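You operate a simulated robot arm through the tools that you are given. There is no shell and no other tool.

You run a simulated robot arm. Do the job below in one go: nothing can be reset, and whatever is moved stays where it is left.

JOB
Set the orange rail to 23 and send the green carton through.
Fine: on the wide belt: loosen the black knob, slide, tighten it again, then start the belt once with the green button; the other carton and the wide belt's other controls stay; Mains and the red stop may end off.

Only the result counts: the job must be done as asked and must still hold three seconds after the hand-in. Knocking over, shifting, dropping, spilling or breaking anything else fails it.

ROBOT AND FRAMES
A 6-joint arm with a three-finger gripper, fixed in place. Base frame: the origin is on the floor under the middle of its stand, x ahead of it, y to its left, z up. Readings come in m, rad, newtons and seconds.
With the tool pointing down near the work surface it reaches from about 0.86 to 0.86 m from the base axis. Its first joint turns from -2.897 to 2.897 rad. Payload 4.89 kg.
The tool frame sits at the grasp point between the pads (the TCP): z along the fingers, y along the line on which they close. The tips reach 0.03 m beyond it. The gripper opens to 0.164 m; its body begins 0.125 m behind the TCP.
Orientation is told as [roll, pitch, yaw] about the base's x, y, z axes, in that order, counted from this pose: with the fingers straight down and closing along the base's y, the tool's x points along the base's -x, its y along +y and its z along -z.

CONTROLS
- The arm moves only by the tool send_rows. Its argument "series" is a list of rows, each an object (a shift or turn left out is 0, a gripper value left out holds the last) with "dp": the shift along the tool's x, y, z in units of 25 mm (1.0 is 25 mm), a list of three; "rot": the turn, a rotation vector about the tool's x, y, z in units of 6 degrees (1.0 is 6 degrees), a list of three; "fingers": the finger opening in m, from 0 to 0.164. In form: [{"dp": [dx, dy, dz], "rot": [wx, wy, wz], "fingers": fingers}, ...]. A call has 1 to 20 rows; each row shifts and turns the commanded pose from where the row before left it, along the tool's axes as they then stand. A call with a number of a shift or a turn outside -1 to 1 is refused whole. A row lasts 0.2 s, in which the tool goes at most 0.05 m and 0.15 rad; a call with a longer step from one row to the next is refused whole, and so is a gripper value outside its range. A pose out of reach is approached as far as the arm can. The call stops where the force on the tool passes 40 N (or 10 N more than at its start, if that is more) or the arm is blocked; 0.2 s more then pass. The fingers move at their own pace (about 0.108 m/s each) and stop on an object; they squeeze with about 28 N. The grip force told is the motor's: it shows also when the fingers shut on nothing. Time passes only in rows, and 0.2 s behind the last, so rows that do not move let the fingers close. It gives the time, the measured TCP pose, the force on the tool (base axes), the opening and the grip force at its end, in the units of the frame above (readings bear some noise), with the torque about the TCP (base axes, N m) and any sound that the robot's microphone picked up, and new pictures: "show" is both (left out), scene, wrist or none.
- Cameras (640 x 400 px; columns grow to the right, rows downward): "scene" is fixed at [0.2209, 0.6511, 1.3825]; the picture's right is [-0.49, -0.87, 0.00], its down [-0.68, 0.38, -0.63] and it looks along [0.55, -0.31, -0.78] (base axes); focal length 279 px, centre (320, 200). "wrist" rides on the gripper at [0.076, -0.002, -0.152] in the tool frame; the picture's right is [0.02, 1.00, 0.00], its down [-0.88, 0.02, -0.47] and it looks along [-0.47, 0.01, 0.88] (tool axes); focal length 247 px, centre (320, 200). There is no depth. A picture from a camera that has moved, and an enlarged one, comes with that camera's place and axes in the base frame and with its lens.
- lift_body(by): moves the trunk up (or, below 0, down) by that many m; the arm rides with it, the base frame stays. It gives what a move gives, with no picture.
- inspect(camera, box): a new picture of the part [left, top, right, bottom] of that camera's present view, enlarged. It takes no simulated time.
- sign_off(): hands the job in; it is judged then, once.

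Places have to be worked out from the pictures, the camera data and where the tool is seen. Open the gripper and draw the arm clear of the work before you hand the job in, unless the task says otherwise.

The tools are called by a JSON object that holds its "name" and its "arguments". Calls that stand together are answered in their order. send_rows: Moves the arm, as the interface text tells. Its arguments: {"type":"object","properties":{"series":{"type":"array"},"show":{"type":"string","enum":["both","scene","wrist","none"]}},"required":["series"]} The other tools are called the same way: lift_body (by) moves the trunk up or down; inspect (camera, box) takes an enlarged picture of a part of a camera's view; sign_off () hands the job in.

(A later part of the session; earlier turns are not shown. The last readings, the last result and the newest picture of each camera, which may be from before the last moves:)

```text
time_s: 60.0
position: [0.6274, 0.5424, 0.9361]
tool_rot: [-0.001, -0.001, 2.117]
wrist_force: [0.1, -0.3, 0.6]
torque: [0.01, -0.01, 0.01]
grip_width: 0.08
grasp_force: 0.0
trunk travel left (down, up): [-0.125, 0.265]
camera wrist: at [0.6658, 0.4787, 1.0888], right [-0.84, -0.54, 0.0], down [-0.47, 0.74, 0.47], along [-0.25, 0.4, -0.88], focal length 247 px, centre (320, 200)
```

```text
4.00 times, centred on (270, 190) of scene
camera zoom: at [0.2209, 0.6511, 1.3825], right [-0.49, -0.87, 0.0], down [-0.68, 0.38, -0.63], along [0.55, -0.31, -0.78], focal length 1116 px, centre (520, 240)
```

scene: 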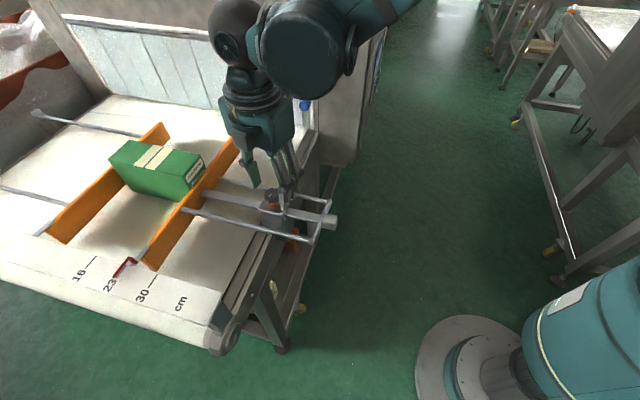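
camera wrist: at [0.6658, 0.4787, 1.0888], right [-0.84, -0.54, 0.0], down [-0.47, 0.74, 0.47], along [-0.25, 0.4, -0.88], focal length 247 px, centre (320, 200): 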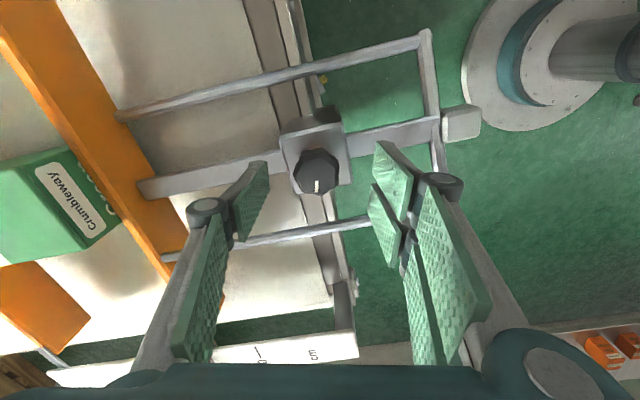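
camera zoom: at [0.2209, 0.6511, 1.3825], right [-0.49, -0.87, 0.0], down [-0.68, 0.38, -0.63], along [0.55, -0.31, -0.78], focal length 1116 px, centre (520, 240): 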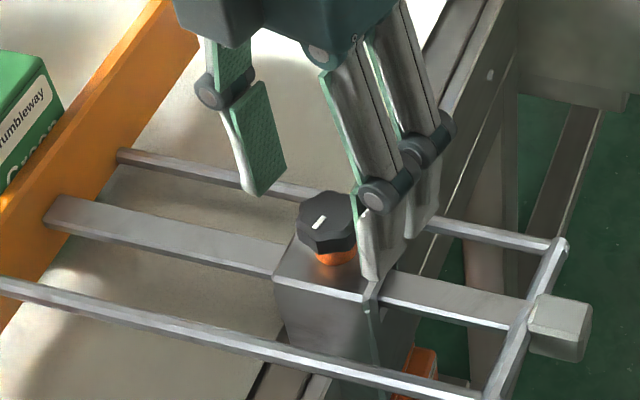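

The knob sits about 2.5 mm toward the single finger. I correct that, lower to z≈0.914 and close.

{"name": "send_rows", "arguments": {"series": [{"dp": [0.04, -0.1, 0.3]}, {"dp": [0, 0, 0.3]}, {"dp": [0, 0, 0.28]}, {"fingers": 0.02}, {"fingers": 0.02}, {"fingers": 0.02}, {"fingers": 0.02}], "show": "wrist"}}

```text
time_s: 61.6
position: [0.6302, 0.5433, 0.9133]
tool_rot: [-0.004, 0.001, 2.118]
wrist_force: [3.6, 1.9, 3.6]
torque: [-0.05, 0.03, 0.03]
grip_width: 0.0354
grasp_force: 44.8
trunk travel left (down, up): [-0.125, 0.265]
camera wrist: at [0.6689, 0.4795, 1.0666], right [-0.84, -0.54, 0.0], down [-0.47, 0.74, 0.47], along [-0.25, 0.4, -0.88], focal length 247 px, centre (320, 200)
```

wrist: 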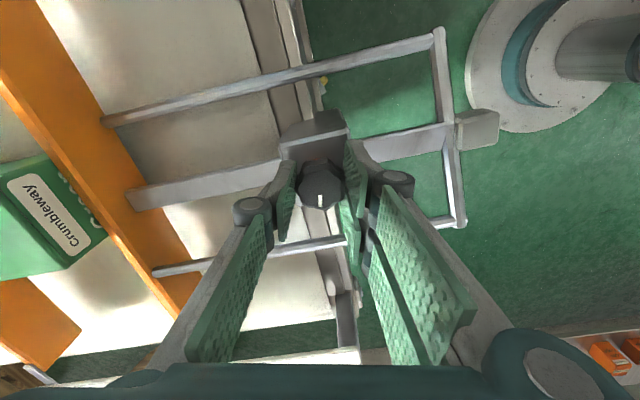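

The knob is gripped with almost no side load. I turn clockwise 30° while following it down slightly.

{"name": "send_rows", "arguments": {"series": [{"dp": [0, 0, 0.012], "rot": [0, 0, 1]}, {"dp": [0, 0, 0.012], "rot": [0, 0, 1]}, {"dp": [0, 0, 0.012], "rot": [0, 0, 1]}, {"dp": [0, 0, 0.012], "rot": [0, 0, 1]}, {"dp": [0, 0, 0.012], "rot": [0, 0, 1]}], "show": "none"}}

```text
time_s: 62.8
position: [0.6285, 0.5427, 0.913]
tool_rot: [-0.003, -0.002, 1.592]
wrist_force: [-8.1, 7.9, 34.0]
torque: [0.26, 0.38, 0.02]
grip_width: 0.0352
grasp_force: 45.4
trunk travel left (down, up): [-0.125, 0.265]
```

Vertical load rose to 34 N, so the knob descends less than I assumed. I relieve the height and re-read.

{"name": "send_rows", "arguments": {"series": [{"dp": [0, 0, -0.06]}, {"dp": [0, 0, 0]}], "show": "none"}}

```text
time_s: 63.4
position: [0.629, 0.5446, 0.9131]
tool_rot: [-0.002, -0.003, 1.593]
wrist_force: [-18.8, 6.2, 0.2]
torque: [0.92, 0.34, 0.0]
grip_width: 0.0353
grasp_force: 44.9
trunk travel left (down, up): [-0.125, 0.265]
```

Vertical load is gone; 19 N of side load remains, so I shift about 1.4 mm along it.

{"name": "send_rows", "arguments": {"series": [{"dp": [-0.012, 0.05, 0]}, {"dp": [0, 0, 0]}], "show": "none"}}

```text
time_s: 64.0
position: [0.6297, 0.5431, 0.9135]
tool_rot: [-0.001, -0.002, 1.593]
wrist_force: [-11.6, 5.7, -2.2]
torque: [0.05, 0.3, 0.03]
grip_width: 0.035
grasp_force: 44.9
trunk travel left (down, up): [-0.125, 0.265]
```

I ease a bit more along the remaining force and turn another 24°.

{"name": "send_rows", "arguments": {"series": [{"dp": [-0.012, 0.04, 0]}, {"dp": [0, 0, 0.004], "rot": [0, 0, 1]}, {"dp": [0, 0, 0.004], "rot": [0, 0, 1]}, {"dp": [0, 0, 0.004], "rot": [0, 0, 1]}, {"dp": [0, 0, 0.004], "rot": [0, 0, 1]}], "show": "wrist"}}

{"name": "inspect", "arguments": {"camera": "wrist", "box": [220, 110, 420, 260]}}

```text
time_s: 65.2
position: [0.6284, 0.5438, 0.9126]
tool_rot: [0.0, -0.003, 1.172]
wrist_force: [10.4, -3.2, 3.4]
torque: [-0.57, 0.09, 0.0]
grip_width: 0.0353
grasp_force: 45.2
trunk travel left (down, up): [-0.125, 0.265]
camera wrist: at [0.5987, 0.4727, 1.0656], right [-0.93, 0.37, 0.0], down [0.32, 0.82, 0.48], along [0.18, 0.44, -0.88], focal length 247 px, centre (320, 200)
```

wrist: 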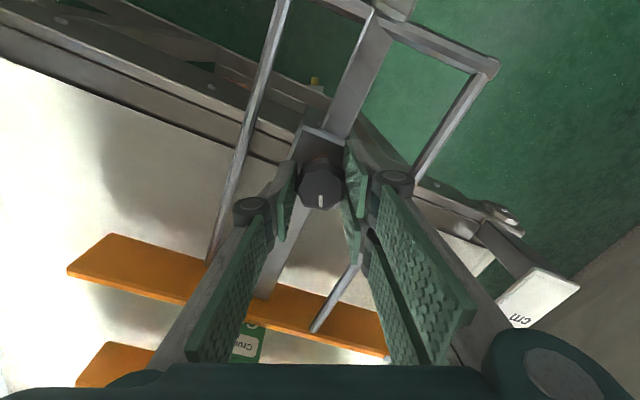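

```text
2.67 times, centred on (320, 185) of wrist
camera zoom: at [0.5987, 0.4727, 1.0656], right [-0.93, 0.37, 0.0], down [0.32, 0.82, 0.48], along [0.18, 0.44, -0.88], focal length 659 px, centre (320, 240)
```

zoom: 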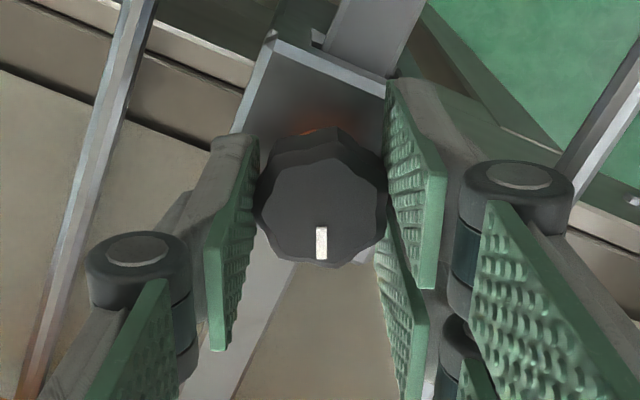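

The knob follows well (54° so far), and a trace of orange still shows. I continue clockwise toward the original angle.

{"name": "send_rows", "arguments": {"series": [{"rot": [0, 0, 1]}, {"rot": [0, 0, 1]}, {"rot": [0, 0, 1]}], "show": "none"}}

```text
time_s: 66.0
position: [0.6288, 0.5435, 0.9122]
tool_rot: [0.002, -0.001, 0.859]
wrist_force: [7.5, -7.1, 5.5]
torque: [0.1, -0.42, 0.01]
grip_width: 0.0353
grasp_force: 45.1
trunk travel left (down, up): [-0.125, 0.265]
```

About 4° remain to the knob's original locked angle. I keep turning in small steps to feel for tightness.

{"name": "send_rows", "arguments": {"series": [{"rot": [0, 0, 0.7]}, {"rot": [0, 0, 0.5]}, {"rot": [0, 0, 0.5]}], "show": "wrist"}}

{"name": "inspect", "arguments": {"camera": "wrist", "box": [220, 110, 420, 260]}}

{"name": "inspect", "arguments": {"camera": "scene", "box": [210, 140, 330, 240]}}

```text
time_s: 66.8
position: [0.6288, 0.5452, 0.9135]
tool_rot: [0.0, -0.002, 0.683]
wrist_force: [8.9, -6.2, 4.3]
torque: [-0.03, -0.13, 0.55]
grip_width: 0.0352
grasp_force: 44.5
trunk travel left (down, up): [-0.125, 0.265]
camera wrist: at [0.5684, 0.4946, 1.0655], right [-0.65, 0.76, 0.0], down [0.67, 0.57, 0.48], along [0.36, 0.31, -0.88], focal length 247 px, centre (320, 200)
```

wrist: 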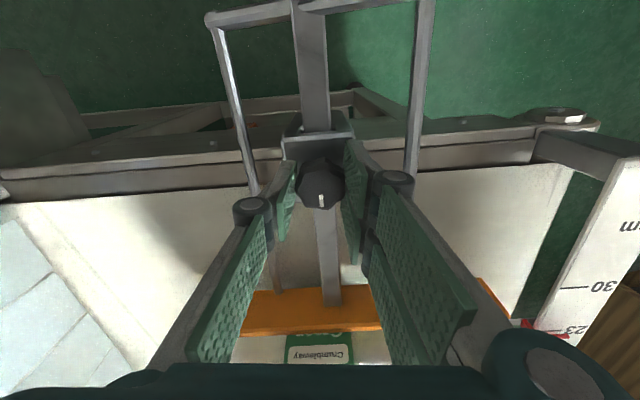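

```text
2.67 times, centred on (320, 185) of wrist
camera zoom: at [0.5684, 0.4946, 1.0655], right [-0.65, 0.76, 0.0], down [0.67, 0.57, 0.48], along [0.36, 0.31, -0.88], focal length 659 px, centre (320, 240)
```

zoom: 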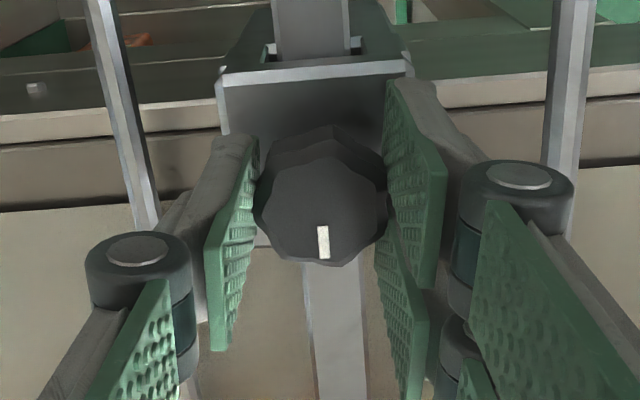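

```text
4.00 times, centred on (270, 190) of scene
camera zoom: at [0.2209, 0.6511, 1.3825], right [-0.49, -0.87, 0.0], down [-0.68, 0.38, -0.63], along [0.55, -0.31, -0.78], focal length 1116 px, centre (520, 240)
```

zoom: 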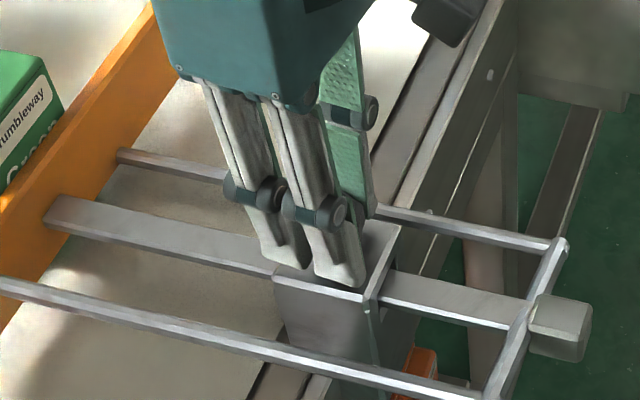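

Torque about the knob axis has climbed to 0.55 N·m, and the orange has gone, so the knob is seated. I give a last 4° to make it firm.

{"name": "send_rows", "arguments": {"series": [{"rot": [0, 0, 0.4]}, {"rot": [0, 0, 0.3]}, {"dp": [0, 0, 0]}], "show": "none"}}

{"name": "inspect", "arguments": {"camera": "wrist", "box": [220, 110, 420, 260]}}

```text
time_s: 67.6
position: [0.6278, 0.5445, 0.9141]
tool_rot: [0.001, -0.003, 0.608]
wrist_force: [-1.3, -10.8, -11.1]
torque: [-0.14, -0.01, 0.47]
grip_width: 0.035
grasp_force: 44.9
trunk travel left (down, up): [-0.125, 0.265]
```

```text
2.67 times, centred on (320, 185) of wrist
camera zoom: at [0.5646, 0.499, 1.0655], right [-0.59, 0.81, 0.0], down [0.71, 0.52, 0.47], along [0.38, 0.28, -0.88], focal length 659 px, centre (320, 240)
```

zoom: 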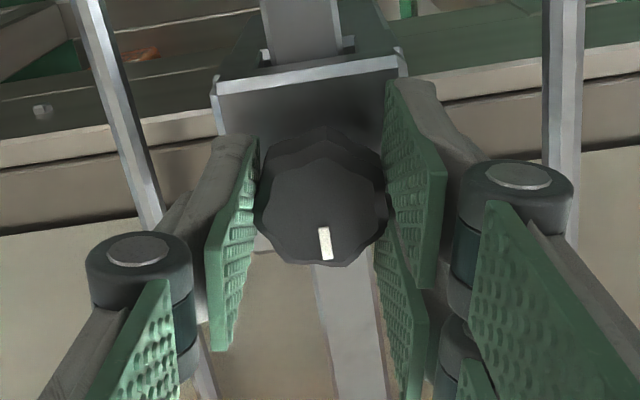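

The grip now slips on the knob, so it is fully tight. I release, rise and check the knob and the pointer.

{"name": "send_rows", "arguments": {"series": [{"fingers": 0.08}, {"fingers": 0.08}, {"dp": [0, 0, -0.6]}, {"dp": [0, 0, -0.8]}, {"dp": [0, 0, -0.8]}, {"dp": [0, 0, -0.8]}, {"dp": [0, 0, -0.8], "rot": [0, 0, -0.9]}, {"dp": [0, 0, 0], "rot": [0, 0, -0.79]}], "show": "both"}}

{"name": "inspect", "arguments": {"camera": "wrist", "box": [250, 90, 390, 210]}}

{"name": "inspect", "arguments": {"camera": "scene", "box": [220, 150, 340, 250]}}

{"name": "inspect", "arguments": {"camera": "scene", "box": [110, 250, 150, 290]}}

{"name": "inspect", "arguments": {"camera": "scene", "box": [80, 120, 260, 250]}}

```text
time_s: 69.4
position: [0.6285, 0.5439, 1.0084]
tool_rot: [0.0, -0.003, 0.787]
wrist_force: [-0.3, -0.8, -0.1]
torque: [0.0, -0.02, -0.04]
grip_width: 0.08
grasp_force: 0.0
trunk travel left (down, up): [-0.125, 0.265]
camera wrist: at [0.5739, 0.4886, 1.1609], right [-0.72, 0.69, 0.0], down [0.61, 0.64, 0.48], along [0.33, 0.34, -0.88], focal length 247 px, centre (320, 200)
```

scene: 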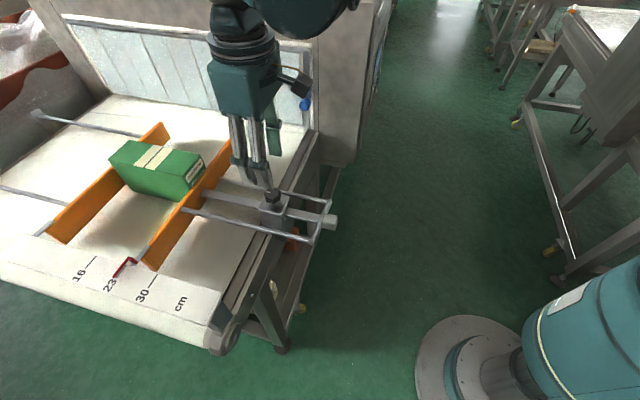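
wrist: 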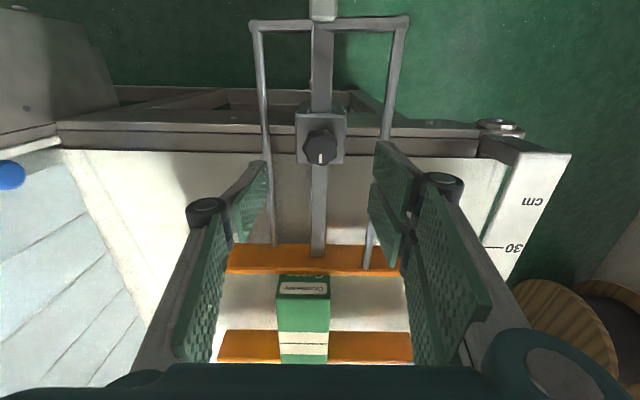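

```text
3.33 times, centred on (320, 150) of wrist
camera zoom: at [0.5739, 0.4886, 1.1609], right [-0.72, 0.69, 0.0], down [0.61, 0.64, 0.48], along [0.33, 0.34, -0.88], focal length 823 px, centre (320, 367)
```

zoom: 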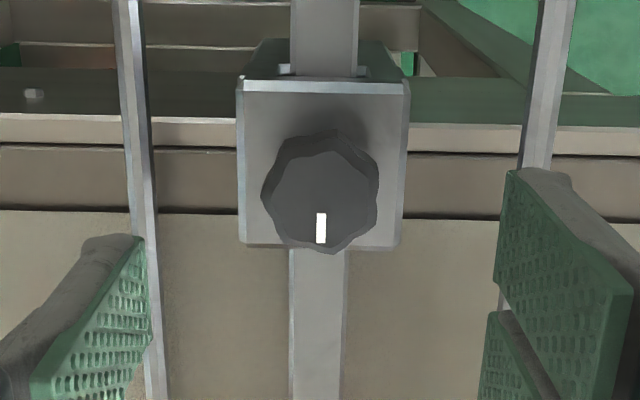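

```text
4.00 times, centred on (280, 200) of scene
camera zoom: at [0.2209, 0.6511, 1.3825], right [-0.49, -0.87, 0.0], down [-0.68, 0.38, -0.63], along [0.55, -0.31, -0.78], focal length 1116 px, centre (480, 200)
```

zoom: 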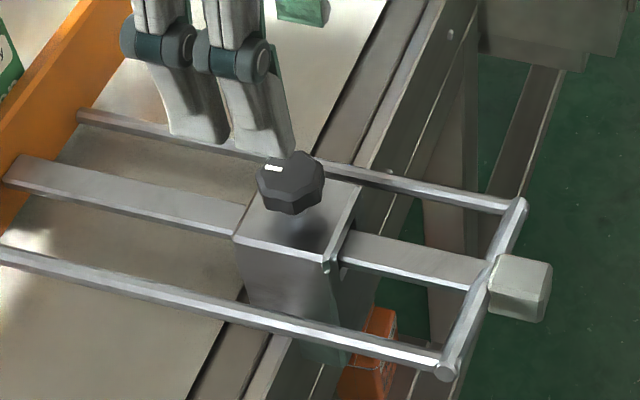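

```text
10.00 times, centred on (130, 270) of scene
camera zoom: at [0.2209, 0.6511, 1.3825], right [-0.49, -0.87, 0.0], down [-0.68, 0.38, -0.63], along [0.55, -0.31, -0.78], focal length 2791 px, centre (2220, -500)
```

zoom: 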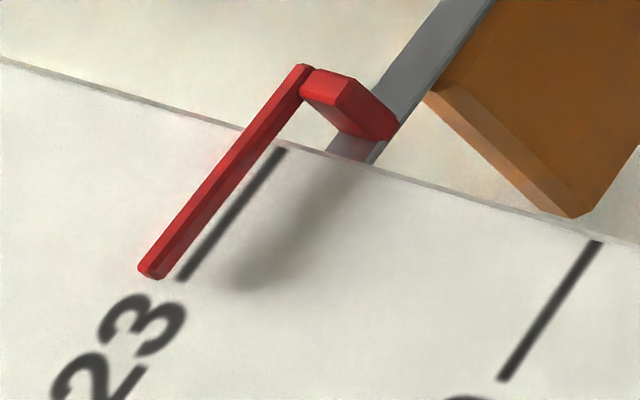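

```text
3.08 times, centred on (170, 185) of scene
camera zoom: at [0.2209, 0.6511, 1.3825], right [-0.49, -0.87, 0.0], down [-0.68, 0.38, -0.63], along [0.55, -0.31, -0.78], focal length 859 px, centre (782, 246)
```

zoom: 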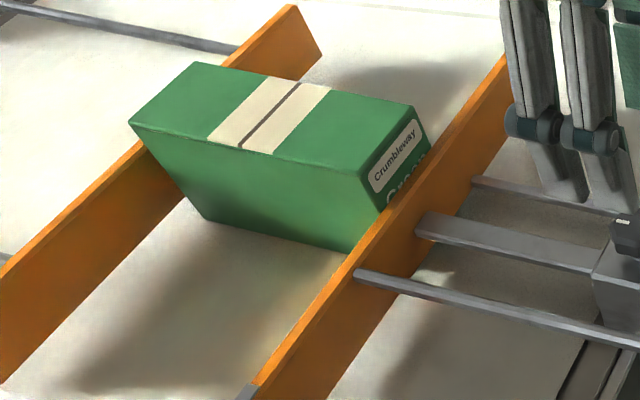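

The knob is seated exactly as at the start (no orange), the pointer stays on 23, and the carton lies between the rails. Now I retreat over the free side toward the control panel.

{"name": "send_rows", "arguments": {"series": [{"dp": [0.92, 0, -0.55]}, {"dp": [0.92, 0, -0.55]}, {"dp": [0.92, 0, -0.55]}, {"dp": [0.92, 0, -0.55]}, {"dp": [0.92, 0, -0.55]}, {"dp": [0.92, 0, -0.55]}, {"dp": [0.92, 0, -0.55]}, {"dp": [0.92, 0, -0.55]}, {"dp": [1, -0.86, 0]}, {"dp": [1, -0.86, 0]}, {"dp": [1, -0.86, 0]}, {"dp": [1, -0.86, 0]}, {"dp": [1, -0.86, 0]}, {"dp": [1, -0.86, 0]}, {"dp": [1, -0.86, 0]}, {"dp": [1, -0.86, 0]}, {"dp": [1, -0.86, 0]}, {"dp": [1, -0.86, 0]}], "show": "none"}}

{"name": "send_rows", "arguments": {"series": [{"dp": [1, -0.86, 0]}, {"dp": [1, -0.86, 0]}, {"dp": [1, -0.86, 0]}, {"dp": [0.5, -1, 0]}, {"dp": [0, -1, 0]}, {"dp": [0, -1, 0]}, {"dp": [0, -1, 0]}, {"dp": [0, -1, 0]}, {"dp": [0, -1, 0]}, {"dp": [0, -1, 0]}, {"dp": [0, -1, 0]}, {"dp": [0, -1, 0]}, {"dp": [0, -1, 0]}, {"dp": [0, -0.6, 0]}], "show": "both"}}

```text
time_s: 73.2
position: [0.4746, 0.0856, 1.1187]
tool_rot: [0.0, -0.002, 0.787]
wrist_force: [1.1, 0.9, 0.1]
torque: [-0.08, 0.07, -0.01]
grip_width: 0.08
grasp_force: 0.2
trunk travel left (down, up): [-0.125, 0.265]
```

```text
time_s: 76.2
position: [0.6447, -0.2085, 1.1186]
tool_rot: [0.0, -0.002, 0.786]
wrist_force: [-1.0, 0.3, 0.5]
torque: [-0.03, -0.09, 0.0]
grip_width: 0.0801
grasp_force: 0.0
trunk travel left (down, up): [-0.125, 0.265]
camera wrist: at [0.5895, -0.2638, 1.2712], right [-0.72, 0.69, 0.0], down [0.61, 0.64, 0.48], along [0.33, 0.34, -0.88], focal length 247 px, centre (320, 200)
```

scene: 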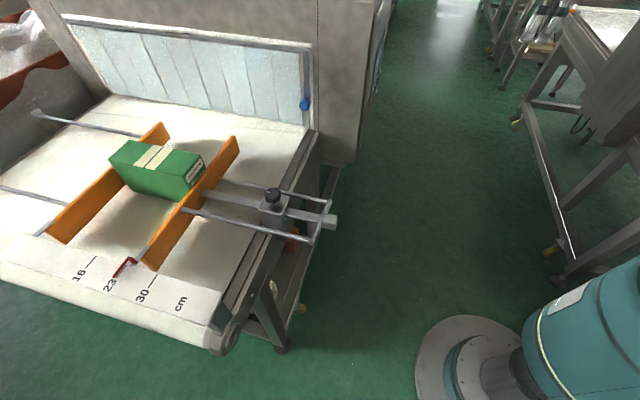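
wrist: 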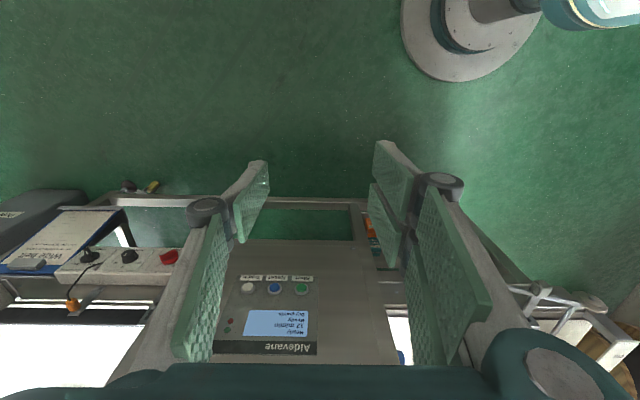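

The panel is below and ahead. I enlarge it to locate the Start button from this pose.

{"name": "inspect", "arguments": {"camera": "wrist", "box": [210, 230, 340, 350]}}

```text
3.33 times, centred on (275, 290) of wrist
camera zoom: at [0.5895, -0.2638, 1.2712], right [-0.72, 0.69, 0.0], down [0.61, 0.64, 0.48], along [0.33, 0.34, -0.88], focal length 823 px, centre (470, -100)
```

zoom: 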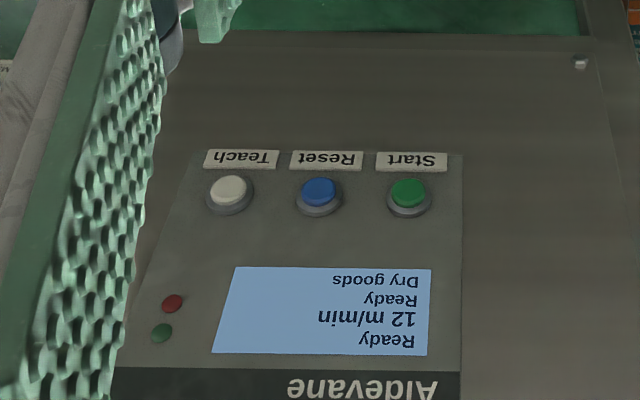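

The Start cap triangulates to p≈0.675, q≈0.638, z≈0.867, consistent across views. I pitch the tool to horizontal toward the cabinet here, well clear of it, and close the fingers.

{"name": "send_rows", "arguments": {"series": [{"rot": [0, -1, 0]}, {"rot": [0, -1, 0]}, {"rot": [0, -1, 0]}, {"rot": [0, -1, 0]}, {"rot": [0, -1, 0]}, {"rot": [0, -1, 0]}, {"rot": [0, -1, 0]}, {"rot": [0, -1, 0]}, {"rot": [0, -1, 0]}, {"rot": [0, -1, 0]}, {"rot": [0, -1, 0]}, {"rot": [0, -1, 0]}, {"rot": [0, -1, 0]}, {"rot": [0, -1, 0]}, {"rot": [0, -1, 0]}], "show": "both"}}

```text
time_s: 79.4
position: [0.6438, -0.2107, 1.1177]
tool_rot: [-2.961, -1.568, -2.539]
wrist_force: [0.0, 0.9, 0.9]
torque: [-0.04, 0.07, -0.18]
grip_width: 0.08
grasp_force: 0.0
trunk travel left (down, up): [-0.125, 0.265]
camera wrist: at [0.5361, -0.3185, 1.041], right [-0.71, 0.71, -0.02], down [-0.35, -0.32, 0.88], along [0.61, 0.63, 0.48], focal length 247 px, centre (320, 200)
```

scene: 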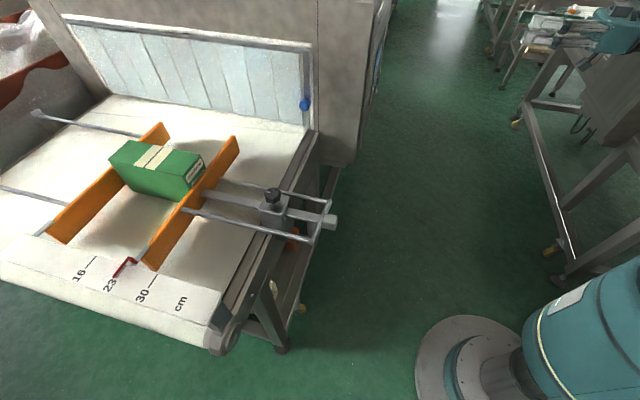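
wrist: 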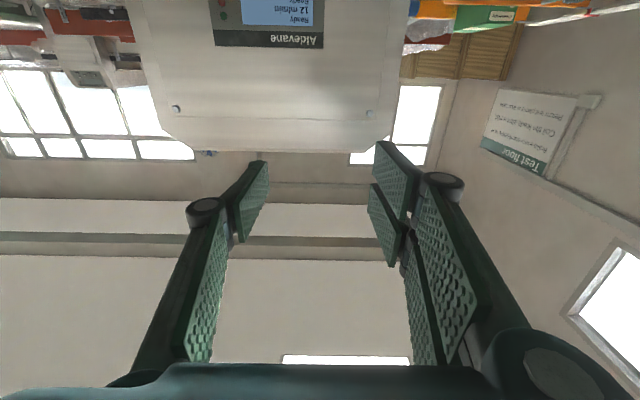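

The tool is horizontal now. A "Test floor" notice shows on the wall, so I read it, and then descend to button height.

{"name": "inspect", "arguments": {"camera": "wrist", "box": [470, 75, 610, 185]}}

{"name": "inspect", "arguments": {"camera": "wrist", "box": [380, 0, 620, 90]}}

```text
3.64 times, centred on (540, 130) of wrist
camera zoom: at [0.5361, -0.3185, 1.041], right [-0.71, 0.71, -0.02], down [-0.35, -0.32, 0.88], along [0.61, 0.63, 0.48], focal length 898 px, centre (-480, 454)
```

zoom: 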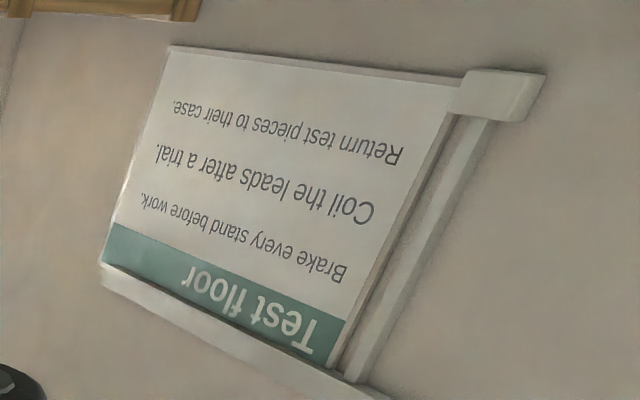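

```text
2.67 times, centred on (500, 45) of wrist
camera zoom: at [0.5361, -0.3185, 1.041], right [-0.71, 0.71, -0.02], down [-0.35, -0.32, 0.88], along [0.61, 0.63, 0.48], focal length 659 px, centre (-160, 613)
```

zoom: 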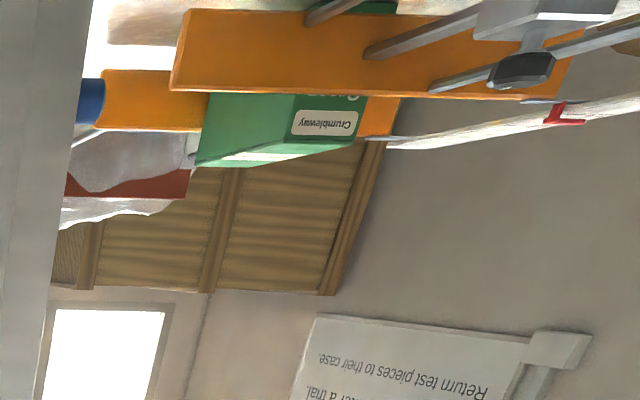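

The wall notice is only general housekeeping. I descend to the button's height, shifting 35 mm along the cabinet to line up with Start.

{"name": "send_rows", "arguments": {"series": [{"dp": [0.91, -0.127, 0]}, {"dp": [0.91, -0.127, 0]}, {"dp": [0.91, -0.127, 0]}, {"dp": [0.91, -0.127, 0]}, {"dp": [0.91, -0.127, 0]}, {"dp": [0.91, -0.127, 0]}, {"dp": [0.91, -0.127, 0]}, {"dp": [0.91, -0.127, 0]}, {"dp": [0.91, -0.127, 0]}, {"dp": [0.91, -0.127, 0]}, {"dp": [0.91, -0.127, 0]}, {"dp": [0, 0, 0]}], "show": "both"}}

```text
time_s: 82.0
position: [0.7132, -0.2771, 0.9271]
tool_rot: [-2.686, -1.571, -2.808]
wrist_force: [0.2, 0.0, -0.6]
torque: [-0.03, -0.01, -0.02]
grip_width: 0.0802
grasp_force: 0.1
out of reach, approached as far as the arm can: row 6, 7, 8, 9, 10, 11
trunk travel left (down, up): [-0.125, 0.265]
camera wrist: at [0.6045, -0.3859, 0.851], right [-0.71, 0.71, -0.02], down [-0.35, -0.32, 0.88], along [0.61, 0.63, 0.47], focal length 247 px, centre (320, 200)
```

scene: 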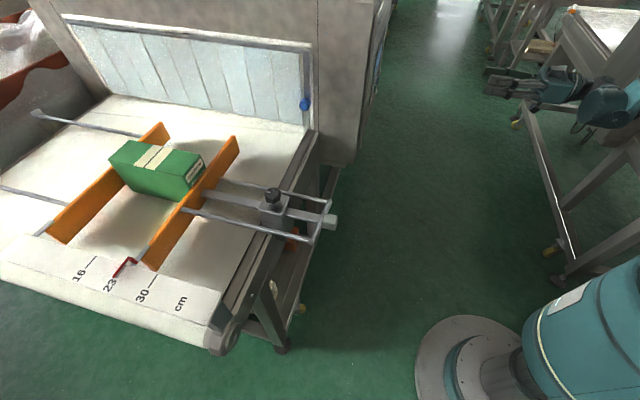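
wrist: 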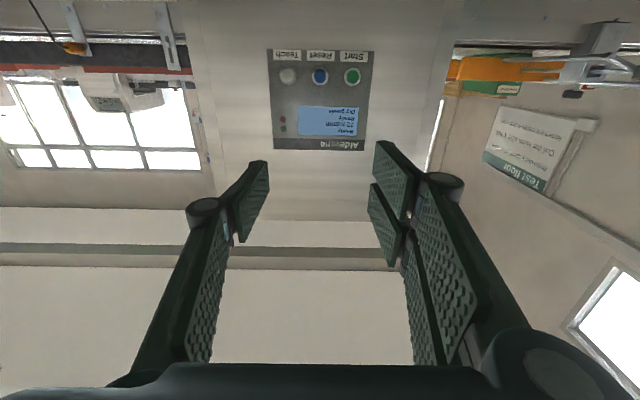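

The arm cannot hold a horizontal tool that low so close in, and it stopped at z≈0.927. I move forward toward the panel, where that height should become reachable.

{"name": "send_rows", "arguments": {"series": [{"dp": [0, 0, 0.8]}, {"dp": [0, 0, 0.8]}, {"dp": [0, 0, 0.8]}, {"dp": [0, 0, 0.8]}, {"dp": [0, 0, 0.8]}, {"dp": [0, 0, 0]}], "show": "both"}}

```text
time_s: 83.4
position: [0.783, -0.2067, 0.9294]
tool_rot: [-3.048, -1.569, -2.45]
wrist_force: [-0.6, 0.3, -0.3]
torque: [-0.01, 0.01, 0.01]
grip_width: 0.0797
grasp_force: 0.0
trunk travel left (down, up): [-0.125, 0.265]
camera wrist: at [0.6747, -0.3155, 0.8521], right [-0.71, 0.71, -0.02], down [-0.35, -0.32, 0.88], along [0.61, 0.63, 0.48], focal length 247 px, centre (320, 200)
```

scene: 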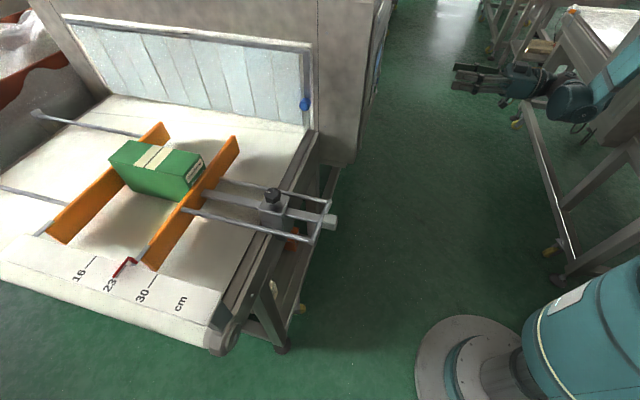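
wrist: 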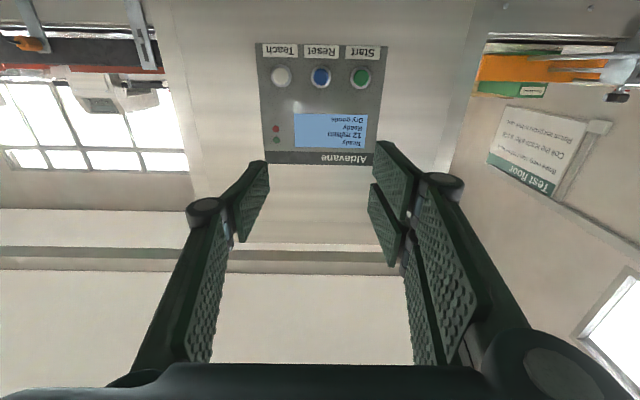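

The forward move was reached. I now step down 62 mm and 61 mm along −q while creeping forward, to line up with Start.

{"name": "send_rows", "arguments": {"series": [{"dp": [0.5, 0.49, 0.4]}, {"dp": [0.5, 0.49, 0.4]}, {"dp": [0.5, 0.49, 0.4]}, {"dp": [0.5, 0.49, 0.4]}, {"dp": [0.5, 0.48, 0.4]}, {"dp": [0, 0, 0]}], "show": "both"}}

```text
time_s: 84.8
position: [0.8226, -0.1609, 0.9096]
tool_rot: [-2.671, -1.571, -2.826]
wrist_force: [-0.9, 0.0, -0.6]
torque: [-0.04, 0.0, 0.0]
grip_width: 0.08
grasp_force: 0.1
out of reach, approached as far as the arm can: row 1, 2, 3, 4, 5
trunk travel left (down, up): [-0.125, 0.265]
camera wrist: at [0.7155, -0.2703, 0.8348], right [-0.71, 0.7, -0.02], down [-0.35, -0.32, 0.88], along [0.61, 0.63, 0.47], focal length 247 px, centre (320, 200)
```

scene: 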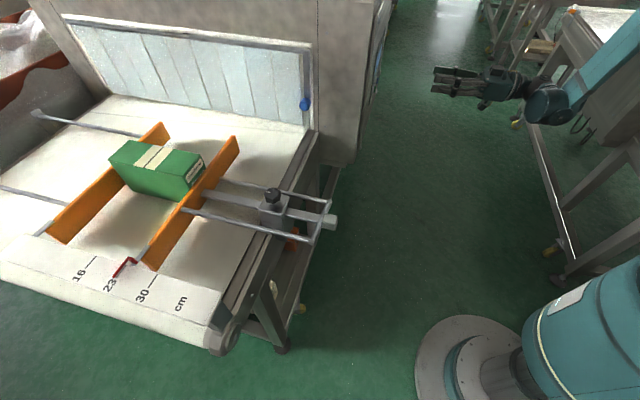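
wrist: 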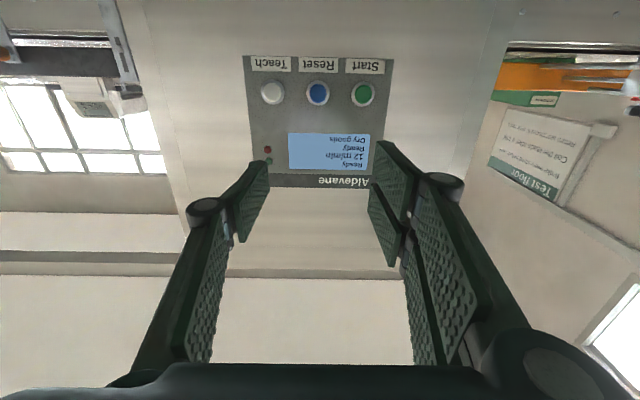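

A horizontal tool this low runs into the arm's limits, so I tilt the tool back to 30° below horizontal, which raises the wrist and still allows a forward press.

{"name": "send_rows", "arguments": {"series": [{"rot": [0, 1, 0]}, {"rot": [0, 1, 0]}, {"rot": [0, 1, 0]}, {"rot": [0, 1, 0]}, {"rot": [0, 1, 0]}, {"dp": [0, 0, 0]}], "show": "both"}}

```text
time_s: 86.2
position: [0.823, -0.1618, 0.9105]
tool_rot: [0.002, -1.049, 0.787]
wrist_force: [0.3, -0.9, 0.6]
torque: [0.03, -0.01, 0.0]
grip_width: 0.0796
grasp_force: 0.1
trunk travel left (down, up): [-0.125, 0.265]
camera wrist: at [0.702, -0.2829, 0.9211], right [-0.71, 0.7, -0.02], down [0.01, 0.03, 1.0], along [0.7, 0.71, -0.03], focal length 247 px, centre (320, 200)
```

scene: 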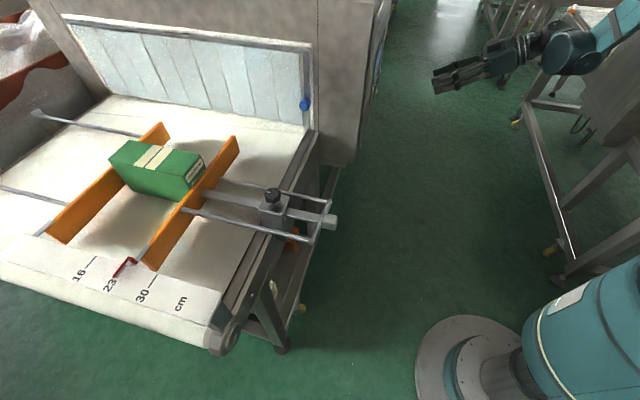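
wrist: 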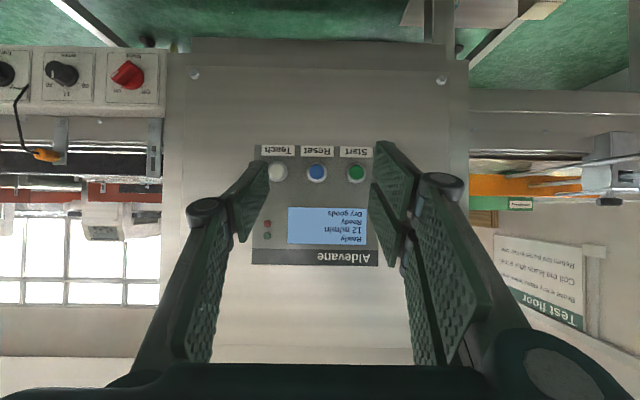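

The camera now faces the panel squarely and confirms Start at q≈0.640, z≈0.866. I close the fingers and approach to about 5 cm in front of the button, aligning the leading fingertip with it.

{"name": "send_rows", "arguments": {"series": [{"dp": [-0.072, 0.32, 0.825], "fingers": 0.0}, {"dp": [-0.072, 0.32, 0.825], "fingers": 0.0}, {"dp": [-0.072, 0.32, 0.825]}, {"dp": [-0.072, 0.32, 0.825]}, {"dp": [-0.072, 0.32, 0.825]}, {"dp": [-0.072, 0.32, 0.825]}, {"dp": [0, 0, 0]}], "show": "both"}}

{"name": "inspect", "arguments": {"camera": "wrist", "box": [220, 80, 420, 240]}}

{"name": "inspect", "arguments": {"camera": "scene", "box": [340, 30, 460, 130]}}

```text
time_s: 87.8
position: [0.8695, -0.0468, 0.8584]
tool_rot: [0.0, -1.049, 0.787]
wrist_force: [0.4, 0.6, 0.7]
torque: [0.0, -0.02, -0.01]
grip_width: 0.0
grasp_force: 27.8
trunk travel left (down, up): [-0.125, 0.265]
camera wrist: at [0.7488, -0.1684, 0.8691], right [-0.71, 0.7, -0.02], down [0.01, 0.03, 1.0], along [0.7, 0.71, -0.03], focal length 247 px, centre (320, 200)
```

scene: 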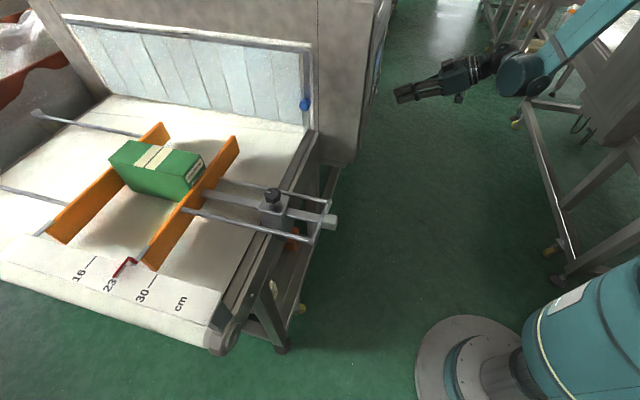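
wrist: 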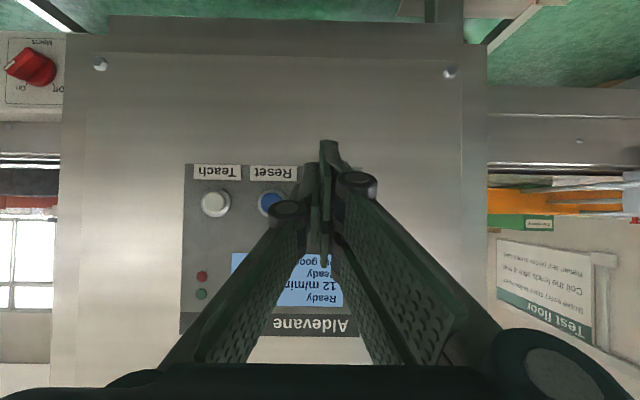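

```text
2.50 times, centred on (320, 160) of wrist
camera zoom: at [0.7488, -0.1684, 0.8691], right [-0.71, 0.7, -0.02], down [0.01, 0.03, 1.0], along [0.7, 0.71, -0.03], focal length 617 px, centre (320, 300)
```

zoom: 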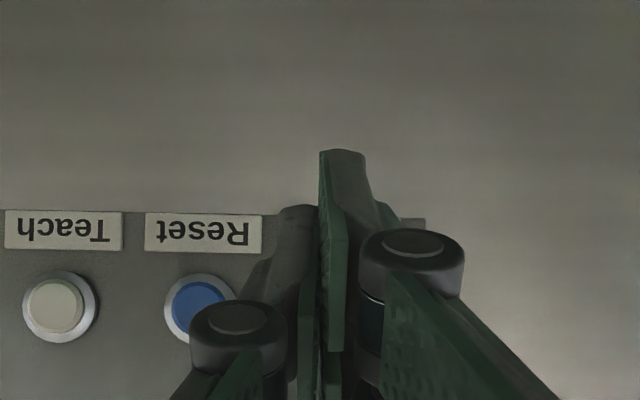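

```text
4.00 times, centred on (400, 80) of scene
camera zoom: at [0.2209, 0.6511, 1.3825], right [-0.49, -0.87, 0.0], down [-0.68, 0.38, -0.63], along [0.55, -0.31, -0.78], focal length 1116 px, centre (0, 680)
```

zoom: 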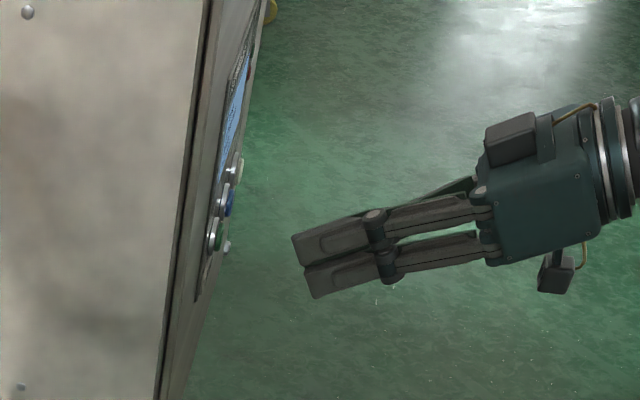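

The fingertips are about 5 cm from the panel. I zoom in harder from the scene camera to check alignment of the leading tip with the green button.

{"name": "inspect", "arguments": {"camera": "scene", "box": [362, 68, 402, 108]}}

{"name": "inspect", "arguments": {"camera": "wrist", "box": [290, 120, 370, 200]}}

```text
10.00 times, centred on (382, 88) of scene
camera zoom: at [0.2209, 0.6511, 1.3825], right [-0.49, -0.87, 0.0], down [-0.68, 0.38, -0.63], along [0.55, -0.31, -0.78], focal length 2791 px, centre (-300, 1320)
```

zoom: 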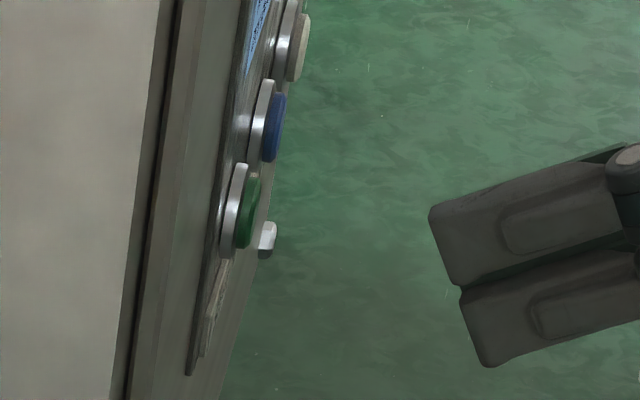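

```text
5.00 times, centred on (330, 160) of wrist
camera zoom: at [0.7488, -0.1684, 0.8691], right [-0.71, 0.7, -0.02], down [0.01, 0.03, 1.0], along [0.7, 0.71, -0.03], focal length 1235 px, centre (270, 400)
```

zoom: 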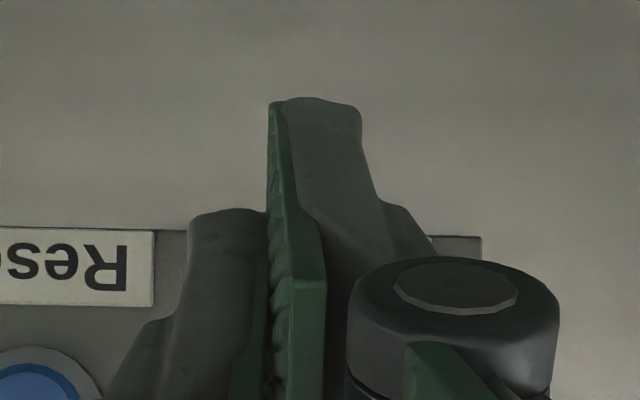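

The scene zoom shows the closed tips ride about 12 mm higher than the button line. I lower 12 mm, then advance 48 mm straight at the panel and check again.

{"name": "send_rows", "arguments": {"series": [{"dp": [0.416, 0, 0.24]}, {"dp": [-0.24, 0, 0.416]}, {"dp": [-0.24, 0, 0.416]}, {"dp": [-0.24, 0, 0.416]}, {"dp": [-0.24, 0, 0.416]}, {"dp": [0, 0, 0]}], "show": "both"}}

{"name": "inspect", "arguments": {"camera": "scene", "box": [362, 68, 402, 108]}}

{"name": "inspect", "arguments": {"camera": "wrist", "box": [250, 80, 410, 220]}}

```text
time_s: 89.2
position: [0.9019, -0.014, 0.8468]
tool_rot: [-0.001, -1.048, 0.787]
wrist_force: [-0.1, 0.4, 0.5]
torque: [0.0, 0.04, 0.05]
grip_width: 0.0001
grasp_force: 28.4
trunk travel left (down, up): [-0.125, 0.265]
camera wrist: at [0.7815, -0.1358, 0.8568], right [-0.71, 0.7, -0.02], down [0.01, 0.03, 1.0], along [0.7, 0.71, -0.03], focal length 247 px, centre (320, 200)
```

scene: 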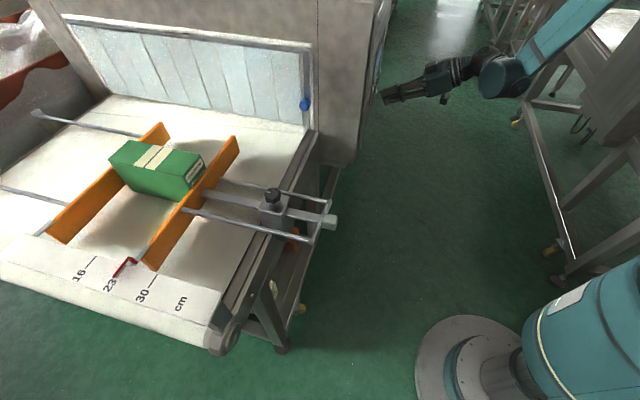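
wrist: 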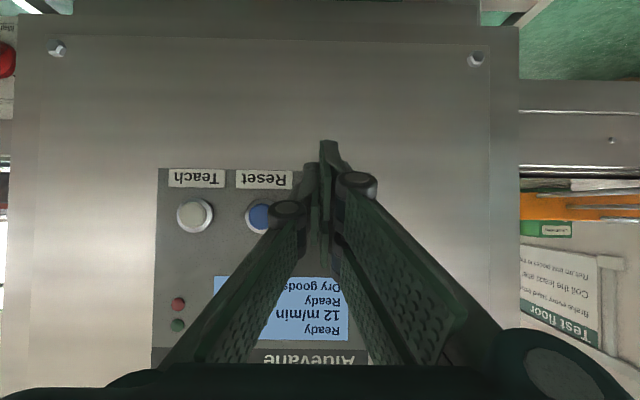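

```text
10.00 times, centred on (382, 88) of scene
camera zoom: at [0.2209, 0.6511, 1.3825], right [-0.49, -0.87, 0.0], down [-0.68, 0.38, -0.63], along [0.55, -0.31, -0.78], focal length 2791 px, centre (-300, 1320)
```

zoom: 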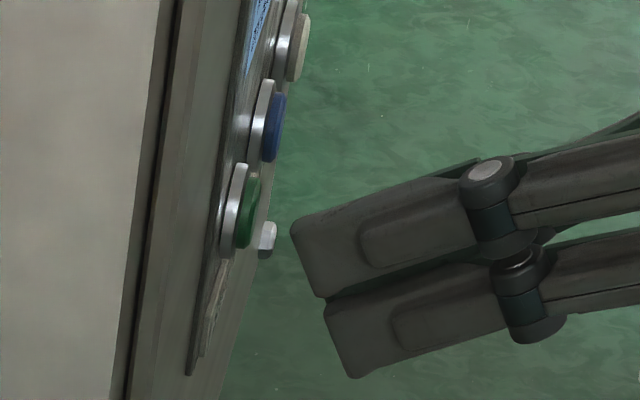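

```text
2.86 times, centred on (330, 150) of wrist
camera zoom: at [0.7815, -0.1358, 0.8568], right [-0.71, 0.7, -0.02], down [0.01, 0.03, 1.0], along [0.7, 0.71, -0.03], focal length 706 px, centre (291, 343)
```

zoom: 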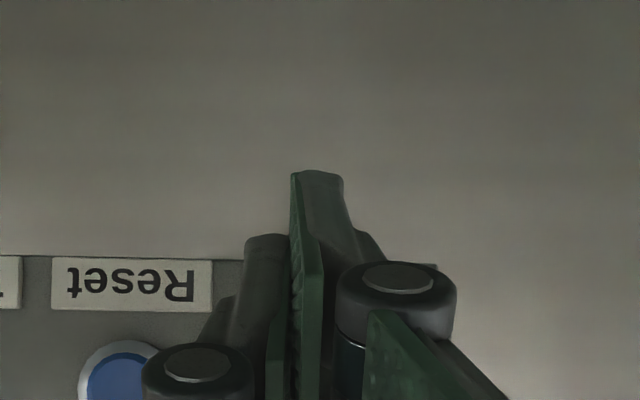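

The leading edge is now aligned with the green cap, about 12 mm away. I advance 10 mm in 2 mm steps.

{"name": "send_rows", "arguments": {"series": [{"dp": [-0.04, 0, 0.0693]}, {"dp": [-0.04, 0, 0.0693]}, {"dp": [-0.04, 0, 0.0693]}, {"dp": [-0.04, 0, 0.0693]}, {"dp": [-0.04, 0, 0.0693]}], "show": "none"}}

{"name": "inspect", "arguments": {"camera": "scene", "box": [362, 68, 402, 108]}}

```text
time_s: 90.4
position: [0.9094, -0.0077, 0.8475]
tool_rot: [0.0, -1.05, 0.787]
wrist_force: [0.0, 0.2, 0.0]
torque: [0.0, -0.01, -0.01]
grip_width: 0.0
grasp_force: 28.5
trunk travel left (down, up): [-0.125, 0.265]
```

```text
10.00 times, centred on (382, 88) of scene
camera zoom: at [0.2209, 0.6511, 1.3825], right [-0.49, -0.87, 0.0], down [-0.68, 0.38, -0.63], along [0.55, -0.31, -0.78], focal length 2791 px, centre (-300, 1320)
```

zoom: 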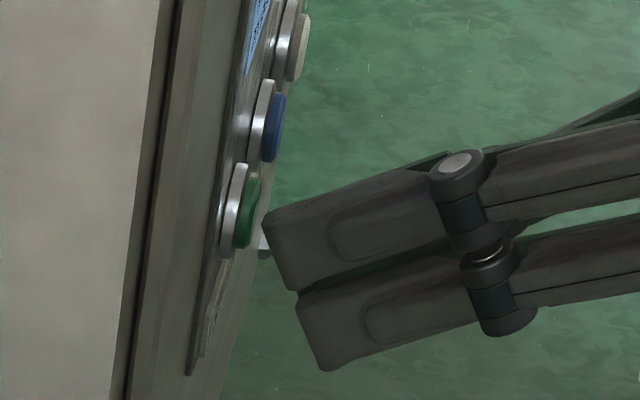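

The tip is just about to touch the cap, with no force yet. I press forward in 1.5 mm steps, watching force and sound.

{"name": "send_rows", "arguments": {"series": [{"dp": [-0.03, 0, 0.052]}, {"dp": [-0.03, 0, 0.052]}], "show": "none"}}

```text
time_s: 91.0
position: [0.9123, -0.0055, 0.8473]
tool_rot: [0.0, -1.049, 0.787]
wrist_force: [-0.9, -1.7, 0.1]
torque: [0.0, 0.01, 0.0]
grip_width: 0.0
grasp_force: 28.1
trunk travel left (down, up): [-0.125, 0.265]
heard: click
```

A click was heard with about 2 N of contact force. I look at the scene and panel before doing anything more.

{"name": "inspect", "arguments": {"camera": "wrist", "box": [190, 160, 390, 380]}}

{"name": "inspect", "arguments": {"camera": "scene", "box": [60, 100, 300, 260]}}

{"name": "inspect", "arguments": {"camera": "scene", "box": [362, 68, 402, 108]}}

```text
1.82 times, centred on (290, 270) of wrist
camera zoom: at [0.7915, -0.1262, 0.8575], right [-0.71, 0.7, -0.02], down [0.01, 0.03, 1.0], along [0.7, 0.71, -0.03], focal length 449 px, centre (374, 73)
```

zoom: 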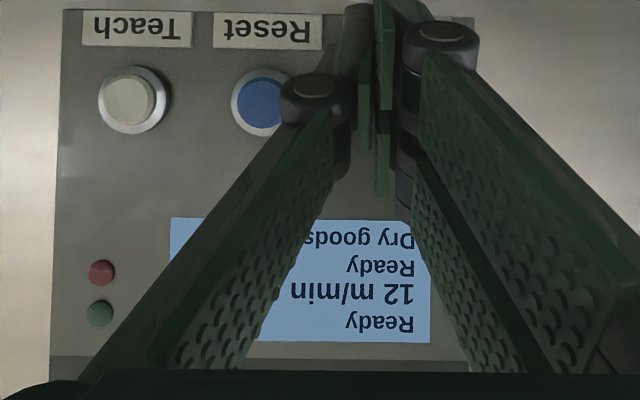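

```text
2.50 times, centred on (180, 180) of scene
camera zoom: at [0.2209, 0.6511, 1.3825], right [-0.49, -0.87, 0.0], down [-0.68, 0.38, -0.63], along [0.55, -0.31, -0.78], focal length 698 px, centre (670, 250)
```

zoom: 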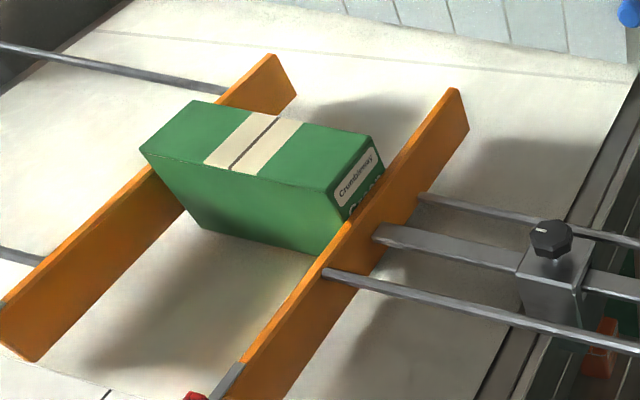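

```text
10.00 times, centred on (382, 88) of scene
camera zoom: at [0.2209, 0.6511, 1.3825], right [-0.49, -0.87, 0.0], down [-0.68, 0.38, -0.63], along [0.55, -0.31, -0.78], focal length 2791 px, centre (-300, 1320)
```

zoom: 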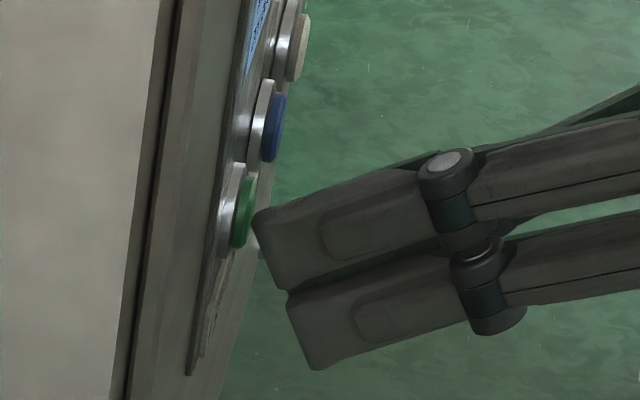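

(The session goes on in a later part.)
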